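You operate a simulated robot arm through the tools that you are given. There is no shell and no other tool. Be economical: measure what you need, move in short steps, check, and stop when the job is done.

You run a simulated two-armed robot. Do the job below in one go: nothing can be reset, and whatever is moved stays where it is left.

Task
On the end of the table, fold the beige towel in half and then in half again.

Only the result counts: the job must be done as asked and must still hold three seconds after the hand-in. Knocking over, shifting, dropping, spilling or breaking anything else fails it. Flat cloth is picked up by pressing the open fingertips on it (5 to 10 N) and closing them slowly along it; thin cloth reads only 2 to 8 mm in the jaws.

Robot
Two 7-joint arms with two-finger grippers on one trunk, on a base that drives. Base frame: it is fixed to the floor where the robot stands at the start and does not move with it; the origin is under the middle of the robot, x ahead of it, y to its left, z up; the surface under the hand at the start is at about z = 0.75. Readings come in m, rad, newtons and seconds.
The left shoulder is at the start at [0.024, 0.216, 1.031], the right one opposite. With the tool pointing down near the work surface each hand reaches from about 0.2 to 0.76 m from the robot's upright axis, wherever it stands, measured 20 degrees to its own side. Places, roughly: end of the table [0.7, 0, 0.8]. Payload 2.2 kg a hand.
The TCP of each hand is the grasp point between the finger pads, 0.019 m short of the fingertips. In the tool frame z runs along the fingers and y along their closing line. The gripper opens to 0.116 m. The gripper's body begins 0.07 m behind the TCP.
Orientation is told as [roll, pitch, yaw] about the base's x, y, z axes, in that order, counted from this pose: with the fingers straight down and closing along the base's y, the tool's x points along the base's -x, its y along +y and its z along -z.

Tools
- The arms move only by the tool step_arm. It takes "left_motion", "right_motion" or both (then of equal length, played together; a hand with none holds still); each is one flat list of numbers, 7 for each row, row after row: the turn, a rotation vector about the base's x, y, z in rad, then the shift along the base's x, y, z in m, then the opening, from 0 (shut) to 1 (fully open). In form: [wx, wy, wz, dx, dy, dz, grip, wx, wy, wz, dx, dy, dz, grip, ...]. A call has 1 to 8 rows; each row shifts and turns the commanded pose from where the row before left it. Each row takes 0.2 s and may step no farther than 0.05 m and 0.15 rad from the row before; otherwise, or with a gripper value out of range, the whole call is refused. Where a pose cannot be reached the arm comes as near as it can. A force on the tool above 40 N (or 10 N above the force at the start of the call, whichever is more), or a blocked arm, ends the call early, and 0.2 s more pass. The fingers move at their own pace and stop on an object; they squeeze with about 37 N. The grip force told is the motor's: it shows also when the fingers shut on nothing. Time passes only in rows, and 0.2 s behind the last, so rows that do not move let the fingers close. The reply holds the time, the measured pose of the TCP, the force on the tool along the base axes, the opening and the grip force, in the units named above and with some noise, with the torque about the TCP (base axes, N m) and any sound that the robot's microphone picked up.
- Cameras (640 x 400 px; columns grow to the right, rows downward): "scene" is now at [0.1313, -0.0045, 1.2004]; the picture's right is [-0.06, -1.00, 0.00], its down [-0.58, 0.04, -0.81] and it looks along [0.81, -0.05, -0.58] (base axes); focal length 214 px, centre (320, 200). "left" rides on the left gripper at [0.069, 0.015, -0.097] in its tool frame; the picture's right is [-0.21, 0.98, 0.00], its down [-0.76, -0.17, -0.63] and it looks along [-0.62, -0.14, 0.77] (tool axes); focal length 251 px, centre (320, 200). "right" rides on the right gripper at [0.069, -0.015, -0.097] in its tool frame; the picture's right is [0.21, 0.98, 0.00], its down [-0.76, 0.17, -0.63] and it looks along [-0.62, 0.14, 0.78] (tool axes); focal length 251 px, centre (320, 200). There is no depth. A picture from a camera that has moved, and an enlarged one, comes with that camera's place and axes in the base frame and with its lens.
- capture(camera): a new picture of that camera. It takes no simulated time.
- raise_lower(by): slides the trunk up (or, below 0, down) by that many m; the arms and the scene camera ride with it, the base frame stays. It gives what a move gives, with no picture.
- steer(legs): drives the robot by 1 to 6 legs, each [ahead, left, turn to the left] in m, m and rad, along the robot's own axes; the way and the turn of a leg run together, so that a leg with both is an arc; at most 1.5 m and 3.142 rad a leg. The arms and the cameras ride along, it lands a little off, and it stops where it bumps. It gives what a move gives.
- aim_head(pan, tilt): turns the head with the scene camera to pan (to the left, within 1.396 rad either way) and tilt (down, from -0.506 to 1.204), counted from straight ahead of the robot. It gives what a move gives.
- close_up(camera, box): a new picture of the part [left, top, right, bottom] of that camera's present view, enlarged. It takes no simulated time.
- close_job(): hands the job in; it is judged then, once.

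Work in short steps. Places have to be worked out from the pictures, the camera data and where the tool is seen: move nearer, look again, correct. Check each grasp and each placing, and mend what went wrong. You have 120 turns and 108 pictures in all, those below and enlarged ones among them. Open the grippers and draw the arms clear of the work before you hand the job in, unless the task says otherwise; then end with one line.

The tools are called after "Call:" as a command line: name --argument value ..., lists and objects as JSON in quotes. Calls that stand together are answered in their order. step_arm: Moves the arms, as the interface text tells. Its arguments: {"type":"object","properties":{"left_motion":{"type":"array"},"right_motion":{"type":"array"}},"required":[]} The other tools are called the same way: raise_lower (by) slides the trunk up or down; steer (legs) drives the base; aim_head (pan, tilt) turns the head that bears the scene camera; capture (camera) takes a picture; close_up (camera, box) takes an enlarged picture of a part of a camera's view; close_job () hands the job in.

At the start:

```text
t: 0.0
left_ee_pos: [0.5703, 0.2524, 0.9125]
left_orientation: [0.0, 0.002, -0.001]
left_ft_force: [-1.7, -0.3, 0.2]
left_wrist_torque: [0.01, 0.02, 0.01]
left_grip_width: 0.1162
left_gripper_force: 0.0
right_ee_pos: [0.5047, -0.209, 0.9964]
right_orientation: [0.001, 0.0, 0.0]
right_ft_force: [-0.1, -0.1, -0.7]
right_wrist_torque: [-0.01, 0.02, -0.01]
right_grip_width: 0.1161
right_gripper_force: 0.1
trunk travel left (down, up): [-0.175, 0.315]
robot x, y, heading: [-0.0005, -0.0027, 0.002]
head pan, tilt: [-0.061, 0.616]
```

scene: 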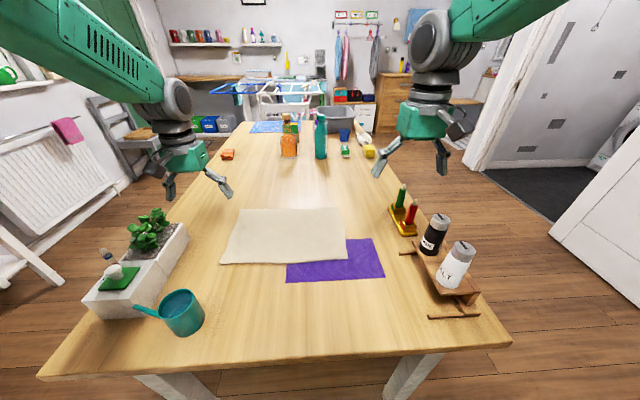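
right: 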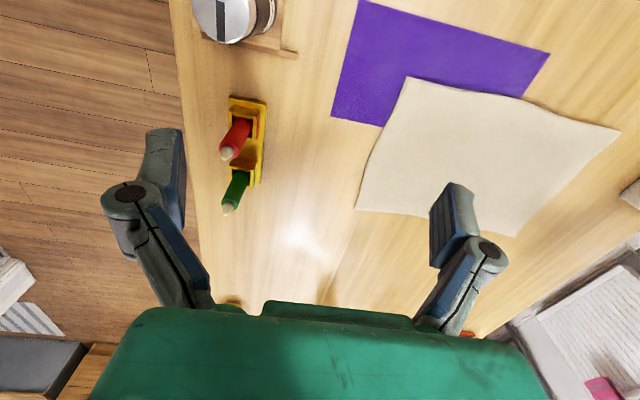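
left: 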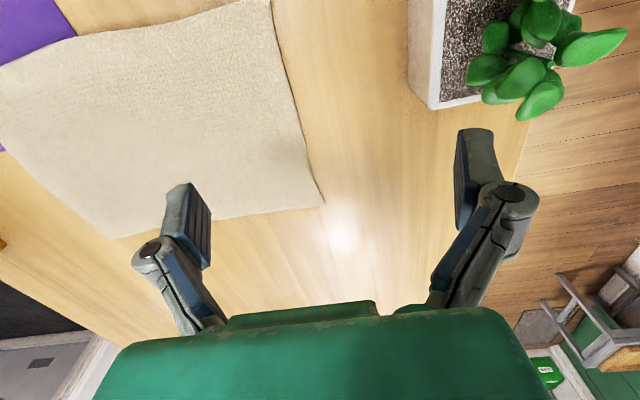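

I estimate the towel's corners at about (0.72,0.23), (0.71,-0.12), (0.50,-0.10) and (0.50,0.23), with its near-right corner lying over a purple mat. I'll look closer before moving.

Call:
close_up --camera "scene" --box '[180, 180, 420, 330]'

```text
2.67 times, centred on (300, 255) of scene
camera zoom: at [0.1313, -0.0045, 1.2004], right [-0.06, -1.0, 0.0], down [-0.58, 0.04, -0.81], along [0.81, -0.05, -0.58], focal length 572 px, centre (373, 53)
```

zoom: 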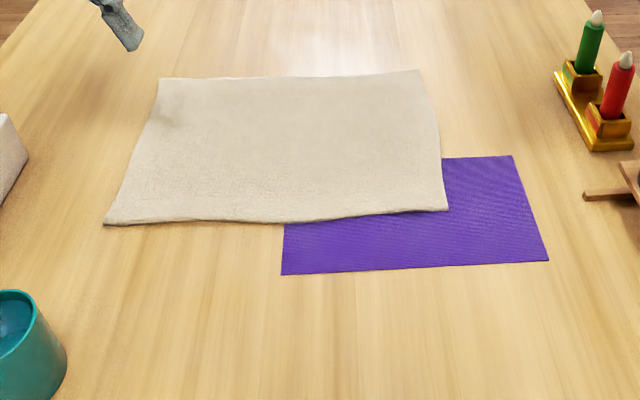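

The far corners lie on bare table, clear of the purple cloth, so I'll fold the far edge towards the robot. I'm bringing both hands above the far corners.

Call:
step_arm --left_motion '[0, 0, 0, 0.0225, -0.0085, -0.0105, 0.35, 0, 0, 0, 0.0225, -0.0085, -0.0105, 0.35, 0, 0, 0, 0.0225, -0.0085, -0.0105, 0.35, 0, 0, 0, 0.0225, -0.0085, -0.0105, 0.35, 0, 0, 0, 0.0225, -0.0085, -0.0105, 0.35, 0, 0, 0, 0.0225, -0.0085, -0.0105, 0.35]' --right_motion '[0, 0, 0, 0.032, 0.019, -0.0233, 0.35, 0, 0, 0, 0.032, 0.019, -0.0233, 0.35, 0, 0, 0, 0.032, 0.019, -0.0233, 0.35, 0, 0, 0, 0.032, 0.019, -0.0233, 0.35, 0, 0, 0, 0.032, 0.019, -0.0233, 0.35, 0, 0, 0, 0.032, 0.019, -0.0233, 0.35]'

Call:
capture --camera "left"

Call:
capture --camera "right"

Call:
capture --camera "scene"

```text
t: 1.4
left_ee_pos: [0.7066, 0.2029, 0.8474]
left_orientation: [0.0, 0.003, 0.0]
left_ft_force: [0.6, 0.3, 0.1]
left_wrist_torque: [-0.02, 0.06, 0.0]
left_grip_width: 0.0406
left_gripper_force: 0.0
right_ee_pos: [0.7026, -0.0937, 0.8541]
right_orientation: [-0.003, 0.003, -0.001]
right_ft_force: [1.4, 0.0, -0.1]
right_wrist_torque: [0.01, 0.09, -0.02]
right_grip_width: 0.0406
right_gripper_force: 0.1
trunk travel left (down, up): [-0.175, 0.315]
robot x, y, heading: [0.0013, 0.0021, 0.001]
head pan, tilt: [-0.061, 0.616]
```

```text
103 pictures are left
camera left: at [0.6361, 0.2185, 0.9446], right [0.21, 0.98, 0.0], down [0.76, -0.17, 0.63], along [0.61, -0.14, -0.78], focal length 251 px, centre (320, 200)
```

left: 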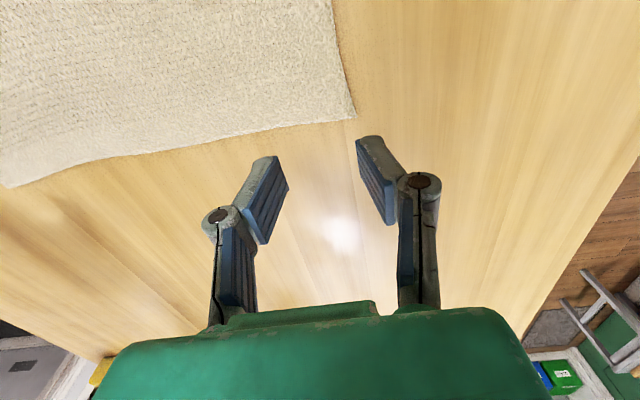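

```text
102 pictures are left
camera right: at [0.6326, -0.1087, 0.9501], right [-0.21, 0.98, 0.0], down [0.76, 0.17, 0.63], along [0.62, 0.13, -0.78], focal length 251 px, centre (320, 200)
```

right: 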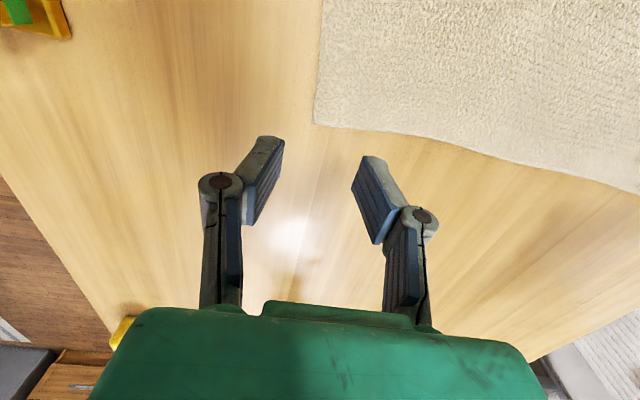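

```text
101 pictures are left
camera scene: at [0.1385, -0.0035, 1.1993], right [-0.06, -1.0, 0.0], down [-0.59, 0.03, -0.81], along [0.81, -0.05, -0.59], focal length 214 px, centre (320, 200)
```

scene: 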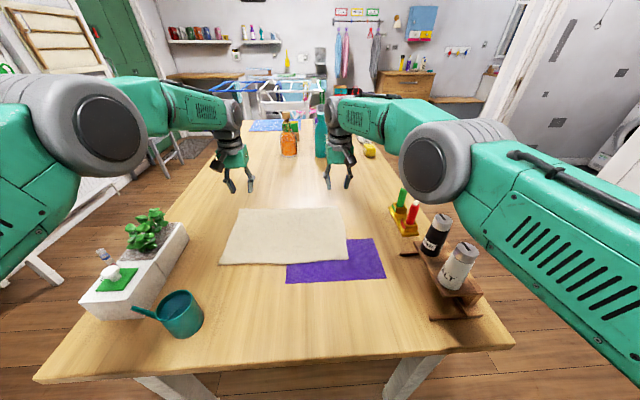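

From the wrist views, A is at (0.711,0.229) and B at (0.711,-0.10). I'm shifting a centimetre inwards and descending to just above the cloth.

Call:
step_arm --left_motion '[0, 0, 0, -0.005, -0.005, -0.025, 0.35, 0, 0, 0, -0.003, -0.002, -0.02, 0.35, 0, 0, 0, 0, 0, -0.015, 0.35]' --right_motion '[0, 0, 0, -0.003, 0.015, -0.03, 0.35, 0, 0, 0, -0.001, 0.012, -0.022, 0.35, 0, 0, 0, 0, 0, -0.015, 0.35]'

Call:
capture --camera "left"

Call:
capture --camera "right"

```text
t: 2.2
left_ee_pos: [0.6953, 0.1957, 0.7905]
left_orientation: [-0.001, -0.001, -0.001]
left_ft_force: [0.5, -0.1, 0.5]
left_wrist_torque: [0.02, 0.0, 0.03]
left_grip_width: 0.0403
left_gripper_force: 0.0
right_ee_pos: [0.6926, -0.0654, 0.7909]
right_orientation: [-0.002, -0.001, 0.0]
right_ft_force: [-0.3, -0.6, -0.2]
right_wrist_torque: [0.02, 0.02, -0.02]
right_grip_width: 0.0407
right_gripper_force: 0.0
trunk travel left (down, up): [-0.175, 0.315]
robot x, y, heading: [-0.0017, -0.0017, 0.001]
head pan, tilt: [-0.061, 0.616]
```

```text
100 pictures are left
camera left: at [0.6241, 0.212, 0.8869], right [0.21, 0.98, 0.0], down [0.76, -0.17, 0.63], along [0.62, -0.14, -0.77], focal length 251 px, centre (320, 200)
```

left: 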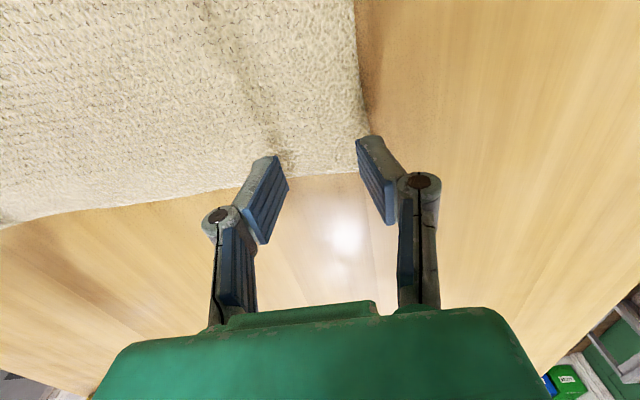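

```text
99 pictures are left
camera right: at [0.6231, -0.0808, 0.8863], right [-0.21, 0.98, 0.0], down [0.76, 0.17, 0.63], along [0.62, 0.13, -0.77], focal length 251 px, centre (320, 200)
```

right: 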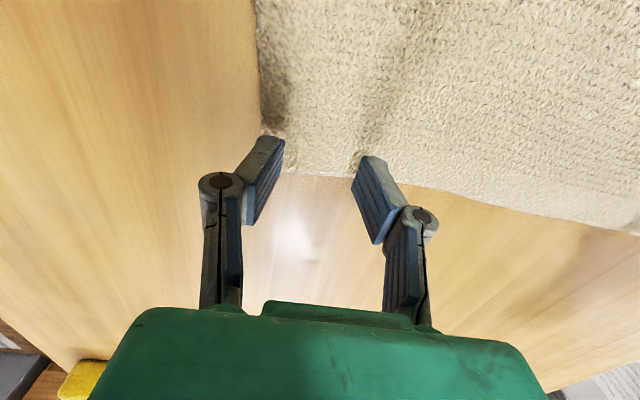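

The tips sit about 1.5 cm above the cloth, with the outer fingers close to the side edges. I'm nudging in 6 mm and lowering towards contact.

Call:
step_arm --left_motion '[0, 0, 0, 0, -0.006, -0.006, 0.35, 0, 0, 0, 0, 0, -0.006, 0.35, 0, 0, 0, 0, 0, -0.003, 0.35]' --right_motion '[0, 0, 0, 0.002, 0.006, -0.006, 0.35, 0, 0, 0, 0, 0, -0.006, 0.35, 0, 0, 0, 0, 0, -0.003, 0.35]'

```text
t: 3.0
left_ee_pos: [0.6957, 0.1902, 0.7746]
left_orientation: [-0.001, -0.002, 0.001]
left_ft_force: [0.2, 0.4, -0.9]
left_wrist_torque: [0.03, 0.03, -0.02]
left_grip_width: 0.0408
left_gripper_force: 0.1
right_ee_pos: [0.6894, -0.0616, 0.7755]
right_orientation: [-0.001, -0.002, 0.0]
right_ft_force: [-1.0, -0.7, 0.2]
right_wrist_torque: [0.02, 0.0, 0.0]
right_grip_width: 0.0408
right_gripper_force: 0.0
right hand out of reach, approached as far as the arm can: row 1
trunk travel left (down, up): [-0.175, 0.315]
robot x, y, heading: [0.0066, -0.0024, 0.004]
head pan, tilt: [-0.061, 0.616]
```

There is no contact yet at tip z≈0.756, and the right hand is at its reach limit but usable. I'm going down in 2 mm steps.

Call:
step_arm --left_motion '[0, 0, 0, 0, 0, -0.002, 0.35, 0, 0, 0, 0, 0, -0.002, 0.35]' --right_motion '[0, 0, 0, 0, 0, -0.002, 0.35, 0, 0, 0, 0, 0, -0.002, 0.35]'

```text
t: 3.6
left_ee_pos: [0.6957, 0.1884, 0.7741]
left_orientation: [-0.001, -0.006, -0.001]
left_ft_force: [2.1, 0.4, 7.6]
left_wrist_torque: [-0.03, -0.03, 0.02]
left_grip_width: 0.0408
left_gripper_force: 0.0
right_ee_pos: [0.6899, -0.0612, 0.7738]
right_orientation: [0.0, -0.006, 0.001]
right_ft_force: [1.3, 1.2, 5.1]
right_wrist_torque: [0.04, -0.01, -0.04]
right_grip_width: 0.0405
right_gripper_force: 0.1
trunk travel left (down, up): [-0.175, 0.315]
robot x, y, heading: [-0.0008, 0.0004, -0.001]
head pan, tilt: [-0.061, 0.616]
```

The contact forces are 7.6 N and 5.1 N, which is in the right range. I'm closing slowly.

Call:
step_arm --left_motion '[0, 0, 0, 0, 0, 0, 0.29, 0, 0, 0, 0, 0, 0, 0.23, 0, 0, 0, 0, 0, 0, 0.17, 0, 0, 0, 0, 0, 0, 0.11, 0, 0, 0, 0, 0, 0, 0.05, 0, 0, 0, 0, 0, 0, 0, 0, 0, 0, 0, 0, 0, 0]' --right_motion '[0, 0, 0, 0, 0, -0.001, 0.29, 0, 0, 0, 0, 0, 0, 0.23, 0, 0, 0, 0, 0, 0, 0.17, 0, 0, 0, 0, 0, 0, 0.11, 0, 0, 0, 0, 0, 0, 0.05, 0, 0, 0, 0, 0, 0, 0, 0, 0, 0, 0, 0, 0, 0]'

Call:
capture --camera "left"

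Call:
capture --camera "right"

```text
t: 5.2
left_ee_pos: [0.6935, 0.1871, 0.7733]
left_orientation: [-0.001, -0.004, 0.001]
left_ft_force: [0.1, -17.0, 8.5]
left_wrist_torque: [-0.37, 0.06, 0.16]
left_grip_width: 0.0062
left_gripper_force: 34.6
right_ee_pos: [0.6875, -0.0621, 0.7723]
right_orientation: [0.001, -0.005, 0.001]
right_ft_force: [1.0, 16.5, 12.1]
right_wrist_torque: [0.35, -0.04, 0.04]
right_grip_width: 0.0062
right_gripper_force: 34.1
trunk travel left (down, up): [-0.175, 0.315]
robot x, y, heading: [0.0024, -0.001, -0.001]
head pan, tilt: [-0.061, 0.616]
```

```text
98 pictures are left
camera left: at [0.6227, 0.2044, 0.8695], right [0.22, 0.98, 0.0], down [0.75, -0.17, 0.64], along [0.62, -0.14, -0.77], focal length 251 px, centre (320, 200)
```

left: 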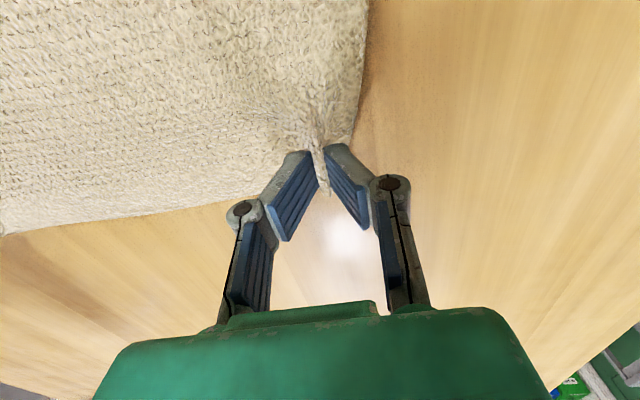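

```text
97 pictures are left
camera right: at [0.6173, -0.0758, 0.8682], right [-0.22, 0.98, 0.0], down [0.75, 0.17, 0.64], along [0.62, 0.14, -0.77], focal length 251 px, centre (320, 200)
```

right: 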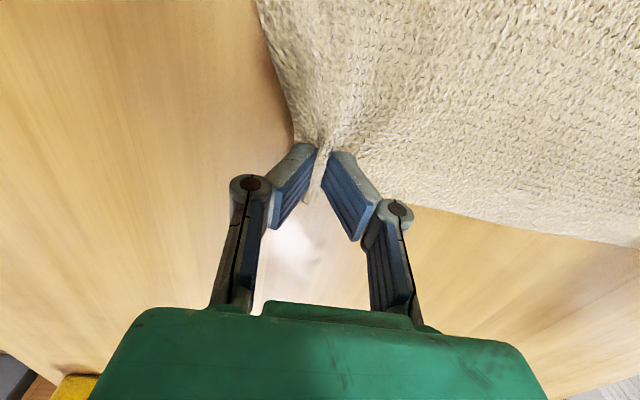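

Both corners are pinched (6.2 mm, 34 N), with some sideways tension between the hands. I'm easing inwards and lifting through the first half of the fold arc.

Call:
step_arm --left_motion '[0, 0, 0, -0.0067, -0.005, 0.0336, 0, 0, 0, 0, -0.019, -0.003, 0.0285, 0, 0, 0, 0, -0.0285, 0, 0.019, 0, 0, 0, 0, -0.0336, 0, 0.0067, 0]' --right_motion '[0, 0, 0, -0.0062, 0.005, 0.0311, 0, 0, 0, 0, -0.0176, 0.003, 0.0264, 0, 0, 0, 0, -0.0264, 0, 0.0176, 0, 0, 0, 0, -0.0311, 0, 0.0062, 0]'

Call:
capture --camera "scene"

```text
t: 6.2
left_ee_pos: [0.6036, 0.1822, 0.8598]
left_orientation: [0.0, -0.003, 0.001]
left_ft_force: [0.2, 0.6, 0.3]
left_wrist_torque: [-0.01, -0.04, -0.01]
left_grip_width: 0.0054
left_gripper_force: 33.4
right_ee_pos: [0.6725, -0.027, 0.8551]
right_orientation: [-0.004, -0.001, 0.0]
right_ft_force: [-0.4, -0.4, 0.1]
right_wrist_torque: [-0.02, -0.02, 0.01]
right_grip_width: 0.0054
right_gripper_force: 33.4
right hand out of reach, approached as far as the arm can: row 2, 3, 4
trunk travel left (down, up): [-0.175, 0.315]
robot x, y, heading: [0.0028, 0.0003, -0.002]
head pan, tilt: [-0.061, 0.616]
```

```text
96 pictures are left
camera scene: at [0.1306, -0.0031, 1.2006], right [-0.06, -1.0, 0.0], down [-0.58, 0.03, -0.81], along [0.81, -0.05, -0.58], focal length 214 px, centre (320, 200)
```

scene: 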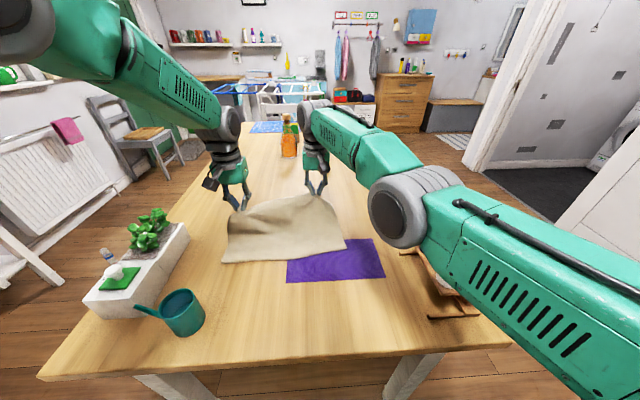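

The right arm lags (x 0.67 instead of 0.61), stuck near a limit with its command left ahead of it. I'll move it outwards a little to free it while the left hand holds.

Call:
step_arm --right_motion '[0, 0, 0, 0, -0.02, 0.01, 0, 0, 0, 0, 0, -0.01, 0, 0]'

Call:
capture --camera "scene"

```text
t: 6.8
left_ee_pos: [0.6056, 0.1799, 0.8596]
left_orientation: [-0.004, -0.005, 0.001]
left_ft_force: [5.7, -12.1, 0.3]
left_wrist_torque: [-0.26, -0.12, 0.2]
left_grip_width: 0.006
left_gripper_force: 34.1
right_ee_pos: [0.6835, -0.0512, 0.8645]
right_orientation: [0.002, 0.002, 0.003]
right_ft_force: [-5.1, 12.7, -0.7]
right_wrist_torque: [0.24, 0.14, 0.09]
right_grip_width: 0.006
right_gripper_force: 34.3
right hand out of reach, approached as far as the arm can: row 1, 2
trunk travel left (down, up): [-0.175, 0.315]
robot x, y, heading: [-0.0044, -0.0034, -0.003]
head pan, tilt: [-0.061, 0.616]
```

```text
95 pictures are left
camera scene: at [0.133, -0.0044, 1.2002], right [-0.06, -1.0, 0.0], down [-0.58, 0.03, -0.81], along [0.81, -0.05, -0.58], focal length 214 px, centre (320, 200)
```

scene: 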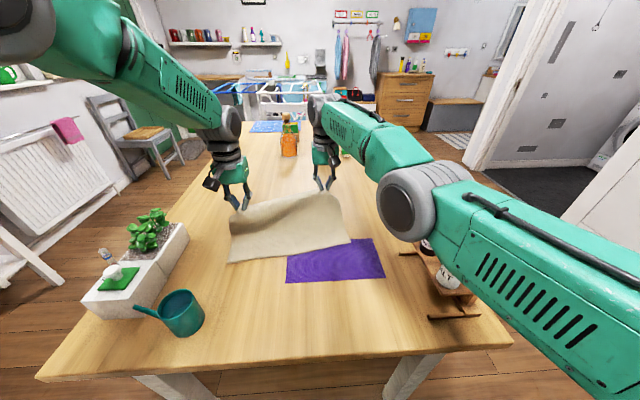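

The right arm seems caught at a straight-arm singularity, since the hand stays at a constant radius from its shoulder. I'll test whether a small yaw turn of the right hand frees it.

Call:
step_arm --right_motion '[0, 0, 0.1, 0, 0.01, 0, 0, 0, 0, 0.1, 0, 0.01, 0, 0]'

```text
t: 7.4
left_ee_pos: [0.606, 0.184, 0.8583]
left_orientation: [0.001, -0.001, 0.001]
left_ft_force: [1.6, -1.2, 0.2]
left_wrist_torque: [-0.01, -0.01, 0.06]
left_grip_width: 0.0055
left_gripper_force: 34.1
right_ee_pos: [0.679, -0.0355, 0.8653]
right_orientation: [-0.003, -0.002, 0.201]
right_ft_force: [-0.6, 1.2, -0.5]
right_wrist_torque: [0.05, -0.02, -0.08]
right_grip_width: 0.0053
right_gripper_force: 34.1
right hand out of reach, approached as far as the arm can: row 2
trunk travel left (down, up): [-0.175, 0.315]
robot x, y, heading: [0.0039, 0.0039, -0.0]
head pan, tilt: [-0.061, 0.616]
```

Row 1 was accepted, so the command may re-anchor to where the arm gets. I'll try a plain pull towards the robot with a slight outward shift.

Call:
step_arm --right_motion '[0, 0, 0, -0.015, -0.005, 0, 0, 0, 0, 0, -0.015, -0.005, 0, 0]'

```text
t: 8.0
left_ee_pos: [0.6049, 0.1828, 0.8587]
left_orientation: [0.001, -0.003, 0.0]
left_ft_force: [0.8, -1.1, 0.2]
left_wrist_torque: [-0.09, -0.01, 0.06]
left_grip_width: 0.0051
left_gripper_force: 33.7
right_ee_pos: [0.678, -0.0358, 0.8645]
right_orientation: [-0.002, 0.001, 0.203]
right_ft_force: [0.0, 1.5, 1.4]
right_wrist_torque: [-0.04, -0.01, -0.03]
right_grip_width: 0.0053
right_gripper_force: 33.8
right hand out of reach, approached as far as the arm can: row 1, 2
trunk travel left (down, up): [-0.175, 0.315]
robot x, y, heading: [-0.0008, -0.001, -0.006]
head pan, tilt: [-0.061, 0.616]
```

It's still stuck. I'll try undoing the path: up, outwards and the yaw back, in the direction the arm originally came from.

Call:
step_arm --left_motion '[0, 0, 0, 0.01, -0.01, 0.02, 0, 0, 0, 0, 0.01, -0.01, 0.02, 0]' --right_motion '[0, 0, 0, -0.005, -0.01, 0.03, 0, 0, 0, 0, -0.01, -0.01, 0.03, 0]'

Call:
capture --camera "scene"

```text
t: 8.6
left_ee_pos: [0.6267, 0.1621, 0.9009]
left_orientation: [-0.002, -0.004, 0.0]
left_ft_force: [0.7, -0.2, -0.9]
left_wrist_torque: [-0.03, -0.02, 0.03]
left_grip_width: 0.0053
left_gripper_force: 33.5
right_ee_pos: [0.6767, -0.0509, 0.9267]
right_orientation: [0.001, -0.002, 0.201]
right_ft_force: [-0.3, -0.3, -0.4]
right_wrist_torque: [-0.06, -0.05, 0.0]
right_grip_width: 0.0052
right_gripper_force: 33.9
right hand out of reach, approached as far as the arm can: row 1, 2
trunk travel left (down, up): [-0.175, 0.315]
robot x, y, heading: [0.0032, 0.0037, 0.001]
head pan, tilt: [-0.061, 0.616]
```

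```text
94 pictures are left
camera scene: at [0.1321, -0.0046, 1.2004], right [-0.06, -1.0, 0.0], down [-0.58, 0.03, -0.81], along [0.81, -0.05, -0.58], focal length 214 px, centre (320, 200)
```

scene: 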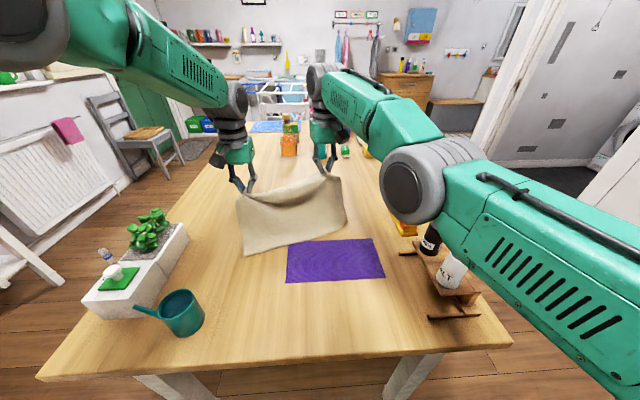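

The right arm is still radius-locked while the towel is nearly lifted. I'll move both hands together to the right and up towards the right arm's easier zone.

Call:
step_arm --left_motion '[0, 0, 0, 0.01, -0.02, 0.02, 0, 0, 0, 0, 0.01, -0.02, 0.02, 0]' --right_motion '[0, 0, -0.1, -0.01, -0.03, 0.02, 0, 0, 0, -0.1, -0.01, -0.03, 0.02, 0]'

```text
t: 9.2
left_ee_pos: [0.6496, 0.1176, 0.9412]
left_orientation: [0.002, 0.0, -0.001]
left_ft_force: [0.2, -0.6, 0.3]
left_wrist_torque: [-0.01, -0.02, 0.0]
left_grip_width: 0.0053
left_gripper_force: 34.0
right_ee_pos: [0.6836, -0.1039, 0.9735]
right_orientation: [0.001, 0.001, 0.0]
right_ft_force: [0.1, 0.7, -0.2]
right_wrist_torque: [0.02, -0.01, 0.1]
right_grip_width: 0.0052
right_gripper_force: 33.9
right hand out of reach, approached as far as the arm can: row 1, 2
trunk travel left (down, up): [-0.175, 0.315]
robot x, y, heading: [0.0015, -0.004, -0.002]
head pan, tilt: [-0.061, 0.616]
```

The right hand moves in y and z but not in x. I'll test a pure x pull here, followed by a pitch change.

Call:
step_arm --right_motion '[0, 0, 0, -0.03, 0, 0, 0, 0, 0, 0, -0.03, 0, 0, 0, 0, 0, 0, 0, 0, 0, 0]'

Call:
capture --camera "scene"

```text
t: 10.0
left_ee_pos: [0.6497, 0.1211, 0.9402]
left_orientation: [0.0, -0.001, 0.0]
left_ft_force: [0.3, -0.6, 0.5]
left_wrist_torque: [0.0, 0.0, -0.02]
left_grip_width: 0.0055
left_gripper_force: 34.1
right_ee_pos: [0.6764, -0.0885, 0.9861]
right_orientation: [-0.003, 0.0, -0.001]
right_ft_force: [0.3, 0.7, 0.0]
right_wrist_torque: [-0.06, 0.0, 0.1]
right_grip_width: 0.0055
right_gripper_force: 34.0
right hand out of reach, approached as far as the arm can: row 1, 2
trunk travel left (down, up): [-0.175, 0.315]
robot x, y, heading: [0.0031, 0.0022, 0.001]
head pan, tilt: [-0.061, 0.616]
```

```text
93 pictures are left
camera scene: at [0.133, -0.0047, 1.2002], right [-0.06, -1.0, 0.0], down [-0.58, 0.04, -0.81], along [0.81, -0.05, -0.58], focal length 214 px, centre (320, 200)
```

scene: 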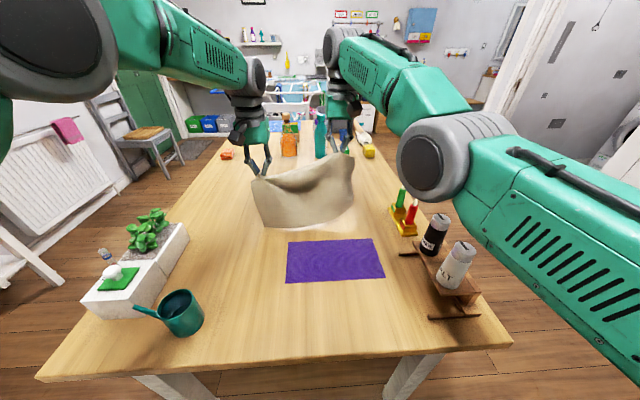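

Still stuck. I'll test the opposite direction (+x on the right hand) to see whether the command re-syncs and the arm frees.

Call:
step_arm --right_motion '[0, 0, 0, 0.01, -0.01, -0.005, 0, 0, 0, 0, 0.0, -0.01, 0, 0, 0, 0, 0, -0.005, 0, 0, 0]'

```text
t: 10.8
left_ee_pos: [0.6496, 0.1211, 0.9405]
left_orientation: [0.0, -0.003, 0.0]
left_ft_force: [0.0, -3.4, 1.5]
left_wrist_torque: [-0.07, 0.0, 0.04]
left_grip_width: 0.0053
left_gripper_force: 33.5
right_ee_pos: [0.6767, -0.1102, 0.9803]
right_orientation: [0.0, -0.003, -0.001]
right_ft_force: [-0.6, 2.6, -1.6]
right_wrist_torque: [0.0, 0.0, 0.01]
right_grip_width: 0.0055
right_gripper_force: 34.3
right hand out of reach, approached as far as the arm can: row 1
trunk travel left (down, up): [-0.175, 0.315]
robot x, y, heading: [0.0032, -0.004, 0.002]
head pan, tilt: [-0.061, 0.616]
```

Rows 2 and 3 were reachable, including a small −x step. I'll try several small −x steps.

Call:
step_arm --right_motion '[0, 0, 0, -0.005, 0, 0, 0, 0, 0, 0, -0.005, 0, 0, 0, 0, 0, 0, -0.005, 0, 0, 0, 0, 0, 0, -0.01, 0, 0, 0, 0, 0, 0, -0.01, 0, 0, 0]'

```text
t: 12.0
left_ee_pos: [0.6485, 0.122, 0.9402]
left_orientation: [-0.001, -0.003, -0.001]
left_ft_force: [0.0, -0.8, 0.0]
left_wrist_torque: [-0.06, 0.0, 0.0]
left_grip_width: 0.0055
left_gripper_force: 33.6
right_ee_pos: [0.6411, -0.1095, 0.9799]
right_orientation: [0.0, -0.004, 0.001]
right_ft_force: [-0.8, 2.1, -0.6]
right_wrist_torque: [0.03, -0.01, 0.01]
right_grip_width: 0.0051
right_gripper_force: 33.5
trunk travel left (down, up): [-0.175, 0.315]
robot x, y, heading: [-0.0031, 0.0, -0.002]
head pan, tilt: [-0.061, 0.616]
```

The arm is freed. Now I'll look at the hanging towel to decide how to lay it.

Call:
close_up --camera "scene" --box '[200, 110, 440, 300]'

```text
2.11 times, centred on (320, 205) of scene
camera zoom: at [0.1323, -0.0044, 1.2003], right [-0.06, -1.0, 0.0], down [-0.58, 0.04, -0.81], along [0.81, -0.05, -0.58], focal length 452 px, centre (320, 190)
```

zoom: 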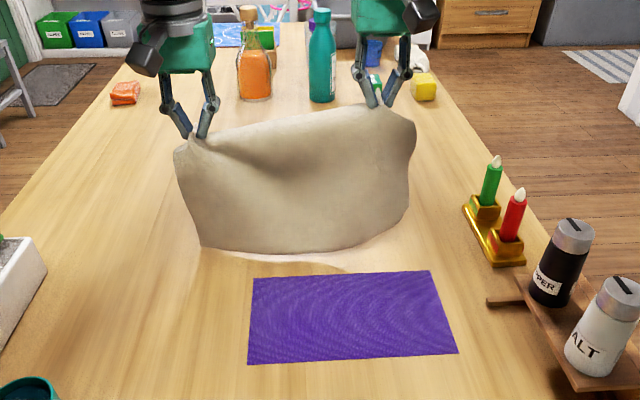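

The purple mat hasn't moved. My plan is to lower the towel's bottom edge onto bare table at x≈0.67, lay the lower half back to x≈0.58, then roll the top half forward onto it. I'm first levelling the hands and moving forward.

Call:
step_arm --left_motion '[0, 0, 0, 0.004, 0, 0.02, 0, 0, 0, 0, 0.006, 0, 0.02, 0, 0, 0, 0, 0.007, 0, 0.005, 0, 0, 0, 0, 0.007, 0, 0, 0]' --right_motion '[0, 0, 0, 0.008, 0, 0.005, 0, 0, 0, 0, 0.008, 0, 0, 0, 0, 0, 0, 0.008, 0, 0, 0, 0, 0, 0, 0.006, 0, 0, 0]'

Call:
close_up --camera "scene" --box '[200, 110, 440, 300]'

```text
t: 13.0
left_ee_pos: [0.6733, 0.1208, 0.9835]
left_orientation: [0.0, -0.003, 0.0]
left_ft_force: [-0.5, -0.2, -0.5]
left_wrist_torque: [-0.06, 0.0, -0.06]
left_grip_width: 0.0052
left_gripper_force: 33.6
right_ee_pos: [0.6714, -0.1081, 0.9848]
right_orientation: [0.0, -0.002, 0.001]
right_ft_force: [0.5, 0.1, -0.1]
right_wrist_torque: [-0.02, -0.03, 0.05]
right_grip_width: 0.0052
right_gripper_force: 34.1
trunk travel left (down, up): [-0.175, 0.315]
robot x, y, heading: [0.0016, -0.004, 0.004]
head pan, tilt: [-0.061, 0.616]
```

```text
2.11 times, centred on (320, 205) of scene
camera zoom: at [0.1337, -0.0045, 1.2001], right [-0.06, -1.0, 0.0], down [-0.58, 0.04, -0.81], along [0.81, -0.05, -0.58], focal length 452 px, centre (320, 190)
```

zoom: 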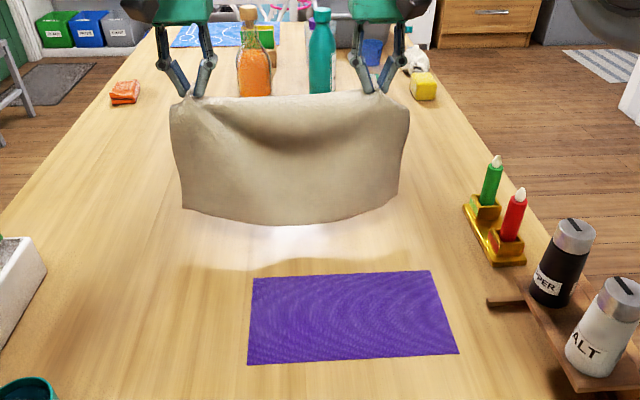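

The towel hangs level and free, sagging a little in the middle. I'm spreading the hands slightly and lowering until the bottom edge touches the table.

Call:
step_arm --left_motion '[0, 0, 0, 0, 0.006, -0.01, 0, 0, 0, 0, 0, 0.004, -0.01, 0, 0, 0, 0, 0, 0, -0.008, 0]' --right_motion '[0, 0, 0, 0, -0.006, -0.01, 0, 0, 0, 0, 0, -0.004, -0.01, 0, 0, 0, 0, 0, 0, -0.008, 0]'

Call:
close_up --camera "scene" --box '[200, 110, 440, 300]'

```text
t: 13.8
left_ee_pos: [0.672, 0.1296, 0.9565]
left_orientation: [-0.002, -0.002, -0.001]
left_ft_force: [1.2, -12.8, -0.3]
left_wrist_torque: [-0.3, -0.01, 0.09]
left_grip_width: 0.0057
left_gripper_force: 34.2
right_ee_pos: [0.6723, -0.1176, 0.9567]
right_orientation: [0.002, -0.002, 0.002]
right_ft_force: [-1.6, 12.8, -0.3]
right_wrist_torque: [0.28, 0.04, 0.06]
right_grip_width: 0.0057
right_gripper_force: 34.0
trunk travel left (down, up): [-0.175, 0.315]
robot x, y, heading: [-0.0017, -0.0035, -0.002]
head pan, tilt: [-0.061, 0.616]
```

```text
2.11 times, centred on (320, 205) of scene
camera zoom: at [0.1332, -0.0045, 1.2002], right [-0.06, -1.0, 0.0], down [-0.58, 0.04, -0.81], along [0.81, -0.05, -0.58], focal length 452 px, centre (320, 190)
```

zoom: 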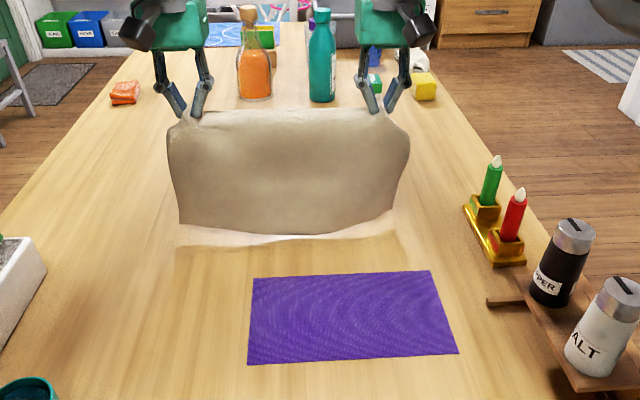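

The top edge is straight and the bottom edge just meets the table. I'm laying the lower half down by moving back and down together.

Call:
step_arm --left_motion '[0, 0, 0, 0, -0.001, -0.01, 0, 0, 0, 0, -0.012, -0.001, -0.012, 0, 0, 0, 0, -0.012, 0, -0.012, 0, 0, 0, 0, -0.012, 0, -0.012, 0, 0, 0, 0, -0.012, 0, -0.012, 0]' --right_motion '[0, 0, 0, 0, 0.001, -0.01, 0, 0, 0, 0, -0.012, 0.001, -0.012, 0, 0, 0, 0, -0.012, 0, -0.012, 0, 0, 0, 0, -0.012, 0, -0.012, 0, 0, 0, 0, -0.012, 0, -0.012, 0]'

Call:
close_up --camera "scene" --box '[200, 110, 440, 300]'

Call:
capture --camera "left"

```text
t: 15.0
left_ee_pos: [0.6226, 0.1299, 0.8996]
left_orientation: [-0.003, -0.003, -0.001]
left_ft_force: [1.0, -11.7, 0.5]
left_wrist_torque: [-0.36, -0.03, 0.1]
left_grip_width: 0.0056
left_gripper_force: 34.0
right_ee_pos: [0.6213, -0.1173, 0.8981]
right_orientation: [0.0, -0.004, 0.0]
right_ft_force: [-0.1, 12.0, 0.5]
right_wrist_torque: [0.27, -0.03, 0.01]
right_grip_width: 0.0058
right_gripper_force: 34.3
trunk travel left (down, up): [-0.175, 0.315]
robot x, y, heading: [-0.0031, -0.0042, 0.002]
head pan, tilt: [-0.061, 0.616]
```

```text
2.11 times, centred on (320, 205) of scene
camera zoom: at [0.132, -0.0044, 1.2004], right [-0.06, -1.0, 0.0], down [-0.58, 0.04, -0.81], along [0.81, -0.05, -0.58], focal length 452 px, centre (320, 190)
```

zoom: 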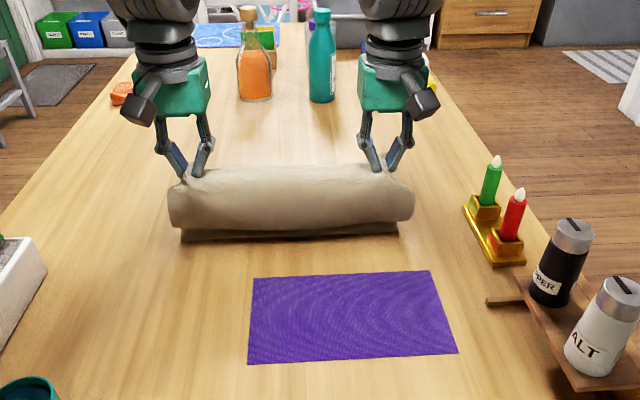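

```text
88 pictures are left
camera left: at [0.5527, 0.1464, 0.9951], right [0.21, 0.98, 0.0], down [0.75, -0.17, 0.64], along [0.62, -0.14, -0.77], focal length 251 px, centre (320, 200)
```

left: 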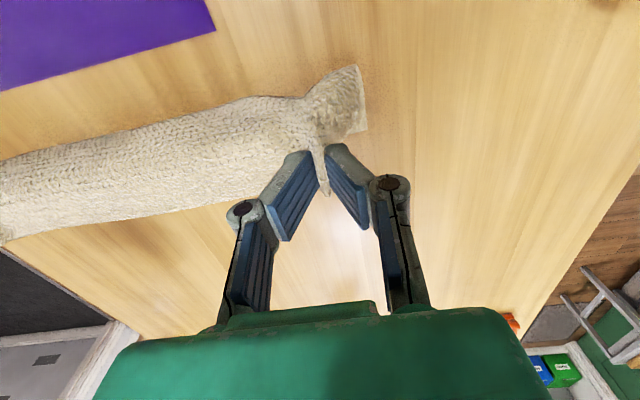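

The lower part is bending towards the robot as wanted. I'm continuing back and down to lay the lower half.

Call:
step_arm --left_motion '[0, 0, 0, -0.012, -0.001, -0.013, 0, 0, 0, 0, -0.012, 0, -0.013, 0, 0, 0, 0, -0.012, 0, -0.014, 0]' --right_motion '[0, 0, 0, -0.012, 0.001, -0.013, 0, 0, 0, 0, -0.012, 0, -0.013, 0, 0, 0, 0, -0.012, 0, -0.014, 0]'

Call:
close_up --camera "scene" --box '[200, 110, 440, 300]'

Call:
capture --camera "left"

```text
t: 15.8
left_ee_pos: [0.5876, 0.1282, 0.8586]
left_orientation: [-0.001, -0.004, 0.0]
left_ft_force: [0.7, -10.2, -0.1]
left_wrist_torque: [-0.22, -0.05, 0.08]
left_grip_width: 0.0055
left_gripper_force: 34.0
right_ee_pos: [0.5841, -0.115, 0.8588]
right_orientation: [0.0, -0.003, -0.001]
right_ft_force: [-0.6, 9.3, -0.7]
right_wrist_torque: [0.19, 0.02, 0.04]
right_grip_width: 0.0056
right_gripper_force: 33.7
trunk travel left (down, up): [-0.175, 0.315]
robot x, y, heading: [-0.0027, 0.001, -0.002]
head pan, tilt: [-0.061, 0.616]
```

```text
2.11 times, centred on (320, 205) of scene
camera zoom: at [0.1317, -0.0045, 1.2004], right [-0.06, -1.0, 0.0], down [-0.58, 0.04, -0.81], along [0.81, -0.05, -0.58], focal length 452 px, centre (320, 190)
```

zoom: 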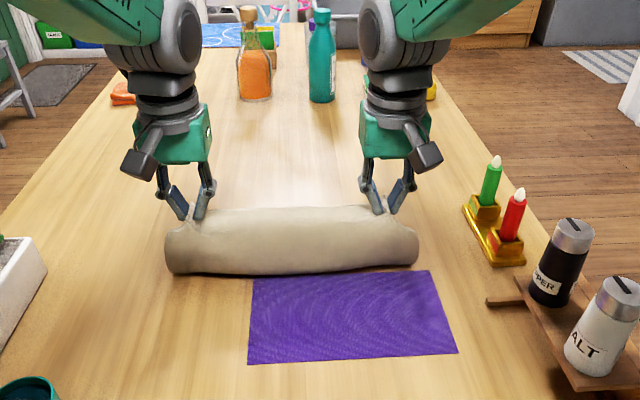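

```text
86 pictures are left
camera left: at [0.515, 0.1451, 0.9552], right [0.21, 0.98, 0.0], down [0.75, -0.17, 0.64], along [0.62, -0.14, -0.77], focal length 251 px, centre (320, 200)
```

left: 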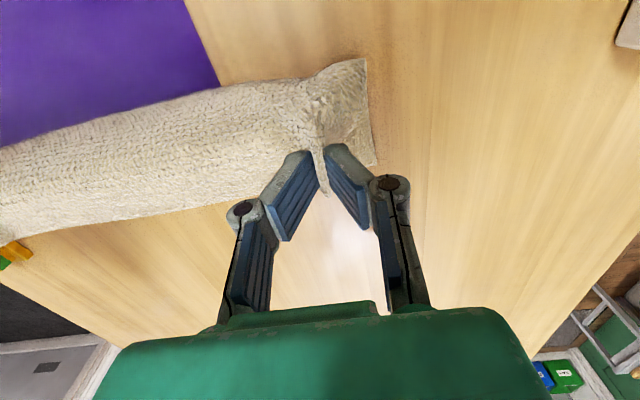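

The bottom-left corner lies at about (0.645,0.169), right under the top-left corner. I'll check the right side before closing the fold.

Call:
capture --camera "right"

```text
85 pictures are left
camera right: at [0.514, -0.1308, 0.9543], right [-0.21, 0.98, 0.0], down [0.75, 0.17, 0.64], along [0.62, 0.14, -0.77], focal length 251 px, centre (320, 200)
```

right: 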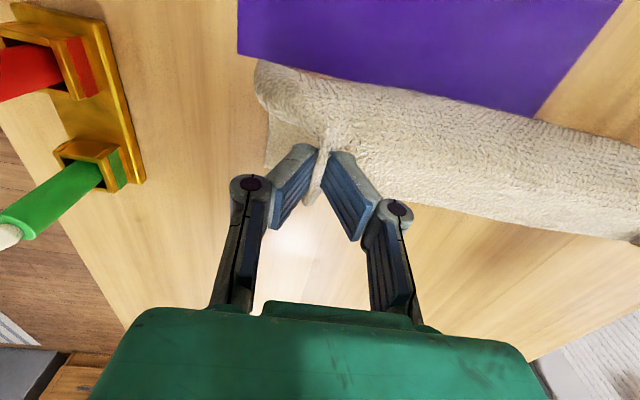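

The right bottom corner is at (0.642,-0.153), so the bottom edge is straight. I'm moving forward and down to set the top edge on the bottom edge.

Call:
step_arm --left_motion '[0, 0, 0, 0.012, 0, -0.008, 0, 0, 0, 0, 0.012, 0, -0.014, 0, 0, 0, 0, 0.008, 0, -0.018, 0, 0, 0, 0, 0.005, 0, -0.018, 0, 0, 0, 0, 0.003, 0, -0.012, 0]' --right_motion '[0, 0, 0, 0.011, 0, -0.008, 0, 0, 0, 0, 0.011, 0, -0.014, 0, 0, 0, 0, 0.007, 0, -0.018, 0, 0, 0, 0, 0.005, 0, -0.018, 0, 0, 0, 0, 0.003, 0, -0.012, 0]'

Call:
capture --camera "left"

Call:
capture --camera "right"

Call:
close_up --camera "scene" --box '[200, 110, 440, 300]'

```text
t: 17.0
left_ee_pos: [0.6278, 0.1284, 0.7918]
left_orientation: [0.0, -0.004, 0.001]
left_ft_force: [0.3, -8.5, 0.8]
left_wrist_torque: [-0.19, -0.03, 0.1]
left_grip_width: 0.0058
left_gripper_force: 33.4
right_ee_pos: [0.6222, -0.1152, 0.7878]
right_orientation: [0.0, -0.002, 0.003]
right_ft_force: [0.7, 8.9, 0.8]
right_wrist_torque: [0.15, 0.01, 0.06]
right_grip_width: 0.0055
right_gripper_force: 34.0
trunk travel left (down, up): [-0.175, 0.315]
robot x, y, heading: [-0.0007, 0.0019, 0.005]
head pan, tilt: [-0.061, 0.616]
```

```text
84 pictures are left
camera left: at [0.5565, 0.1444, 0.8871], right [0.21, 0.98, 0.0], down [0.75, -0.17, 0.64], along [0.62, -0.14, -0.77], focal length 251 px, centre (320, 200)
```

left: 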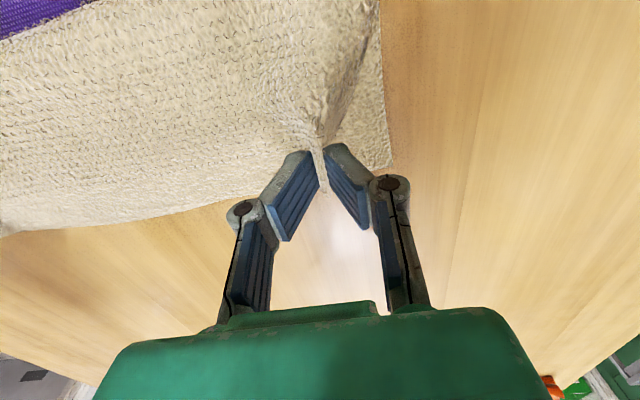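

```text
83 pictures are left
camera right: at [0.552, -0.1304, 0.8832], right [-0.22, 0.98, 0.0], down [0.76, 0.17, 0.63], along [0.62, 0.14, -0.77], focal length 251 px, centre (320, 200)
```

right: 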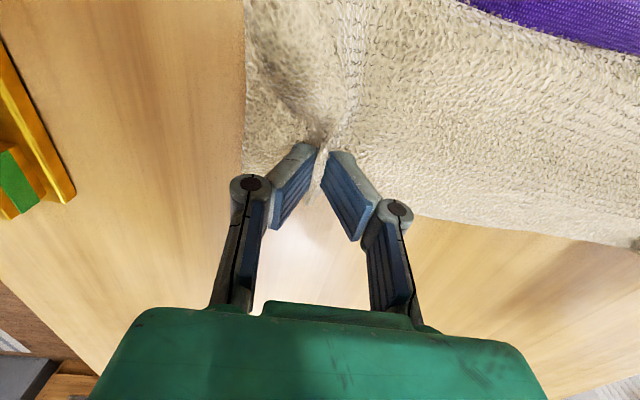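

```text
2.11 times, centred on (320, 205) of scene
camera zoom: at [0.1328, -0.0045, 1.2003], right [-0.06, -1.0, 0.0], down [-0.58, 0.04, -0.81], along [0.81, -0.05, -0.58], focal length 452 px, centre (320, 190)
```

zoom: 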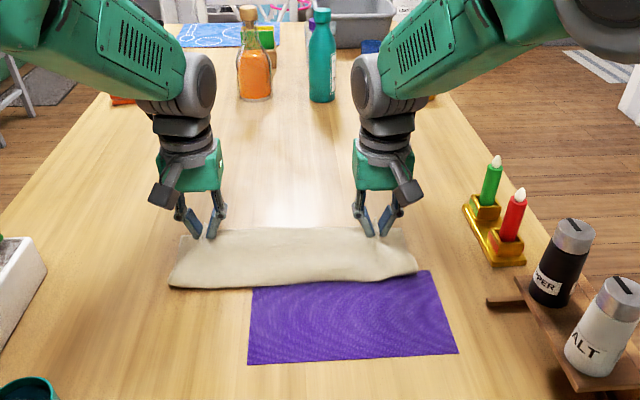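

Very good: the edges coincide and only the pinched loops are gathered. I'm lowering a few mm so that opening the fingers spreads the gathered cloth back, then lifting.

Call:
step_arm --left_motion '[0, 0, 0, 0, 0, -0.007, 0, 0, 0, 0, 0, 0.003, -0.003, 0, 0, 0, 0, 0, 0, 0, 0.1, 0, 0, 0, 0, 0, 0, 0.2, 0, 0, 0, 0, 0, 0, 0.3, 0, 0, 0, 0, 0, 0, 0.36]' --right_motion '[0, 0, 0, 0, 0, -0.004, 0, 0, 0, 0, 0, -0.003, -0.003, 0, 0, 0, 0, 0, 0, 0, 0.1, 0, 0, 0, 0, 0, 0, 0.2, 0, 0, 0, 0, 0, 0, 0.3, 0, 0, 0, 0, 0, 0, 0.36]'

Call:
capture --camera "left"

Call:
capture --camera "right"

```text
t: 18.4
left_ee_pos: [0.6278, 0.1322, 0.7794]
left_orientation: [0.0, 0.0, 0.0]
left_ft_force: [0.0, -0.3, 0.4]
left_wrist_torque: [-0.01, 0.02, 0.0]
left_grip_width: 0.0416
left_gripper_force: 0.0
right_ee_pos: [0.6221, -0.1191, 0.7811]
right_orientation: [-0.002, -0.001, -0.001]
right_ft_force: [-0.5, 0.1, 0.5]
right_wrist_torque: [0.04, 0.01, -0.01]
right_grip_width: 0.0416
right_gripper_force: 0.0
trunk travel left (down, up): [-0.175, 0.315]
robot x, y, heading: [0.0009, 0.0011, 0.0]
head pan, tilt: [-0.061, 0.616]
```

```text
81 pictures are left
camera left: at [0.5564, 0.1475, 0.8756], right [0.21, 0.98, 0.0], down [0.76, -0.17, 0.63], along [0.62, -0.14, -0.77], focal length 251 px, centre (320, 200)
```

left: 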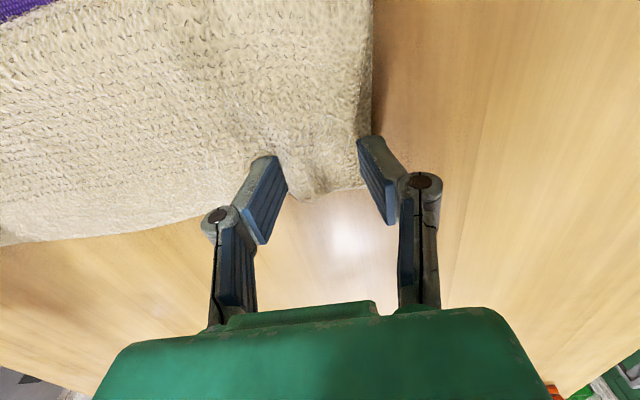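

```text
80 pictures are left
camera right: at [0.5527, -0.1341, 0.8766], right [-0.21, 0.98, 0.0], down [0.76, 0.17, 0.63], along [0.62, 0.14, -0.77], focal length 251 px, centre (320, 200)
```

right: 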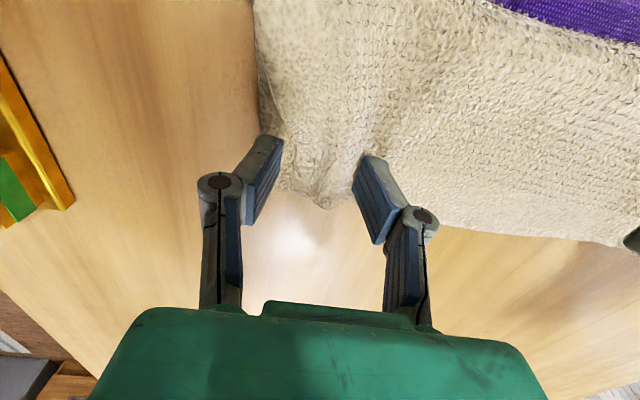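

Both corners are released. I'm lifting the hands and inspecting the first fold.

Call:
step_arm --left_motion '[0, 0, 0, 0, 0, 0.02, 0.36, 0, 0, 0, 0, 0, 0.04, 0.36, 0, 0, 0, 0, 0.01, 0.045, 0.36, 0, 0, 0, 0, 0.01, 0.045, 0.36]' --right_motion '[0, 0, 0, 0, 0, 0.02, 0.36, 0, 0, 0, 0, 0, 0.04, 0.36, 0, 0, 0, 0, -0.02, 0.045, 0.36, 0, 0, 0, 0, -0.02, 0.045, 0.36]'

Call:
close_up --camera "scene" --box '[200, 150, 440, 300]'

Call:
capture --camera "left"

Call:
capture --camera "right"

```text
t: 19.4
left_ee_pos: [0.6259, 0.1525, 0.9302]
left_orientation: [0.001, -0.004, -0.001]
left_ft_force: [-0.8, -0.3, 0.2]
left_wrist_torque: [0.01, -0.06, -0.03]
left_grip_width: 0.0418
left_gripper_force: 0.1
right_ee_pos: [0.6199, -0.1594, 0.9352]
right_orientation: [0.0, -0.004, 0.0]
right_ft_force: [0.5, 0.2, 0.1]
right_wrist_torque: [-0.02, -0.03, -0.04]
right_grip_width: 0.0416
right_gripper_force: 0.0
trunk travel left (down, up): [-0.175, 0.315]
robot x, y, heading: [0.0036, -0.0031, -0.001]
head pan, tilt: [-0.061, 0.616]
```

```text
2.67 times, centred on (320, 225) of scene
camera zoom: at [0.1298, -0.0052, 1.2007], right [-0.06, -1.0, 0.0], down [-0.58, 0.04, -0.81], along [0.81, -0.05, -0.58], focal length 572 px, centre (320, 133)
```

zoom: 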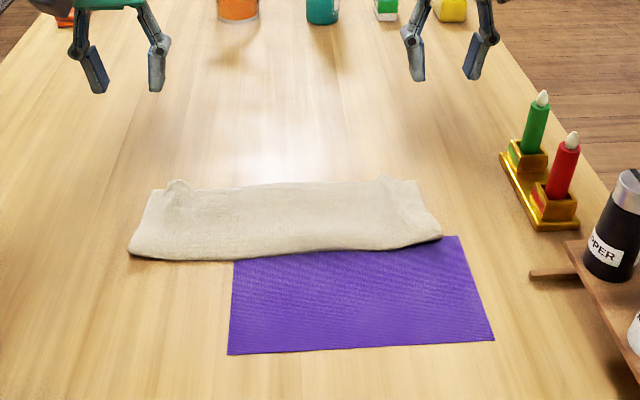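

```text
78 pictures are left
camera left: at [0.5546, 0.1683, 1.0257], right [0.21, 0.98, 0.0], down [0.75, -0.17, 0.64], along [0.62, -0.14, -0.77], focal length 251 px, centre (320, 200)
```

left: 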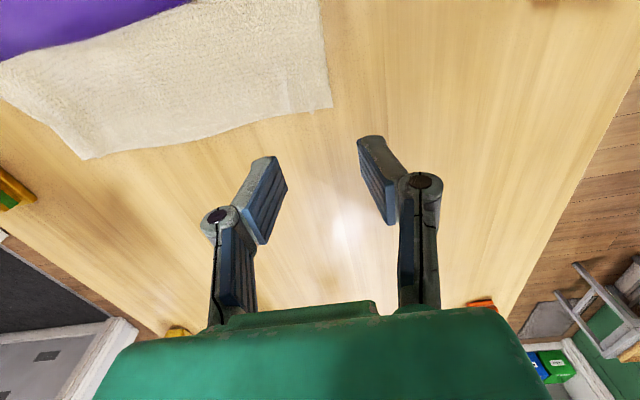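

```text
77 pictures are left
camera right: at [0.55, -0.1744, 1.0307], right [-0.22, 0.98, 0.0], down [0.75, 0.17, 0.64], along [0.62, 0.14, -0.77], focal length 251 px, centre (320, 200)
```

right: 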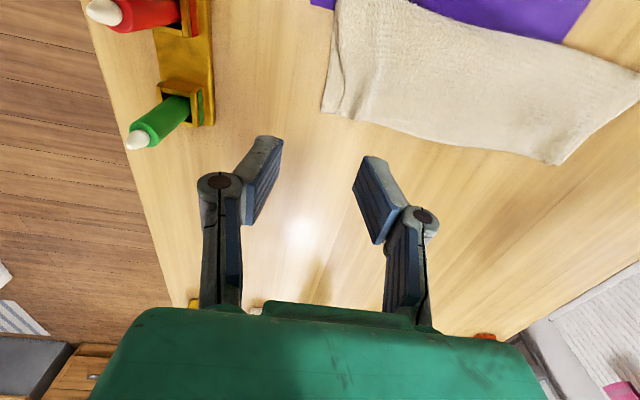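

The first fold is clean: the strip spans x 0.54–0.645 and y −0.155 to 0.165, and nothing else has moved. Next I'm parking the right hand and bringing the left hand over the middle of the left end to pinch both layers.

Call:
step_arm --left_motion '[0, 0, 0, -0.007, -0.003, -0.026, 0.36, 0, 0, 0, -0.007, -0.003, -0.026, 0.36, 0, 0, 0, -0.007, -0.003, -0.026, 0.36, 0, 0, 0, -0.006, -0.003, -0.026, 0.36, 0, 0, 0, -0.006, -0.003, -0.026, 0.36]' --right_motion '[0, 0, 0, -0.023, -0.01, 0.012, 0.36, 0, 0, 0, -0.023, -0.01, 0.012, 0.36, 0, 0, 0, -0.023, -0.01, 0.012, 0.36, 0, 0, 0, -0.023, -0.01, 0.012, 0.36, 0, 0, 0, -0.023, -0.01, 0.012, 0.36]'

Call:
capture --camera "left"

Call:
capture --camera "scene"

```text
t: 20.6
left_ee_pos: [0.5941, 0.1351, 0.7988]
left_orientation: [0.002, -0.003, 0.001]
left_ft_force: [-0.4, 0.5, 0.8]
left_wrist_torque: [-0.03, 0.02, 0.03]
left_grip_width: 0.0415
left_gripper_force: 0.1
right_ee_pos: [0.5046, -0.2105, 0.9915]
right_orientation: [0.001, -0.005, 0.0]
right_ft_force: [-0.2, 0.5, 0.3]
right_wrist_torque: [-0.03, 0.0, -0.02]
right_grip_width: 0.0418
right_gripper_force: 0.0
trunk travel left (down, up): [-0.175, 0.315]
robot x, y, heading: [-0.0002, -0.0006, 0.001]
head pan, tilt: [-0.061, 0.616]
```

```text
76 pictures are left
camera left: at [0.5217, 0.1513, 0.8944], right [0.21, 0.98, 0.0], down [0.75, -0.17, 0.63], along [0.62, -0.14, -0.77], focal length 251 px, centre (320, 200)
```

left: 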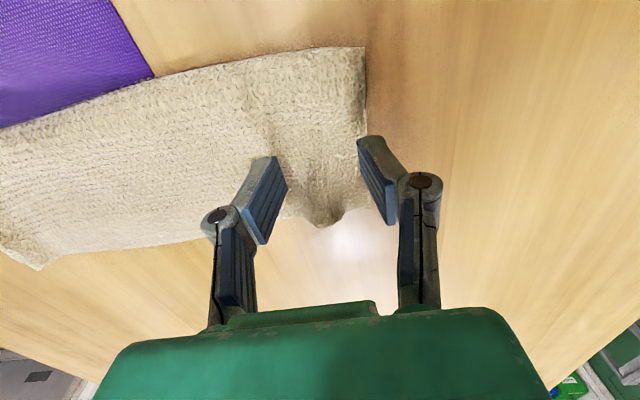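

```text
75 pictures are left
camera scene: at [0.1307, -0.0057, 1.2005], right [-0.06, -1.0, 0.0], down [-0.58, 0.04, -0.81], along [0.81, -0.05, -0.58], focal length 214 px, centre (320, 200)
```

scene: 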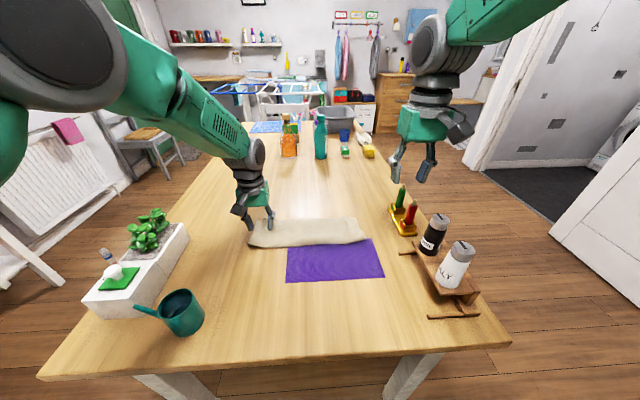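

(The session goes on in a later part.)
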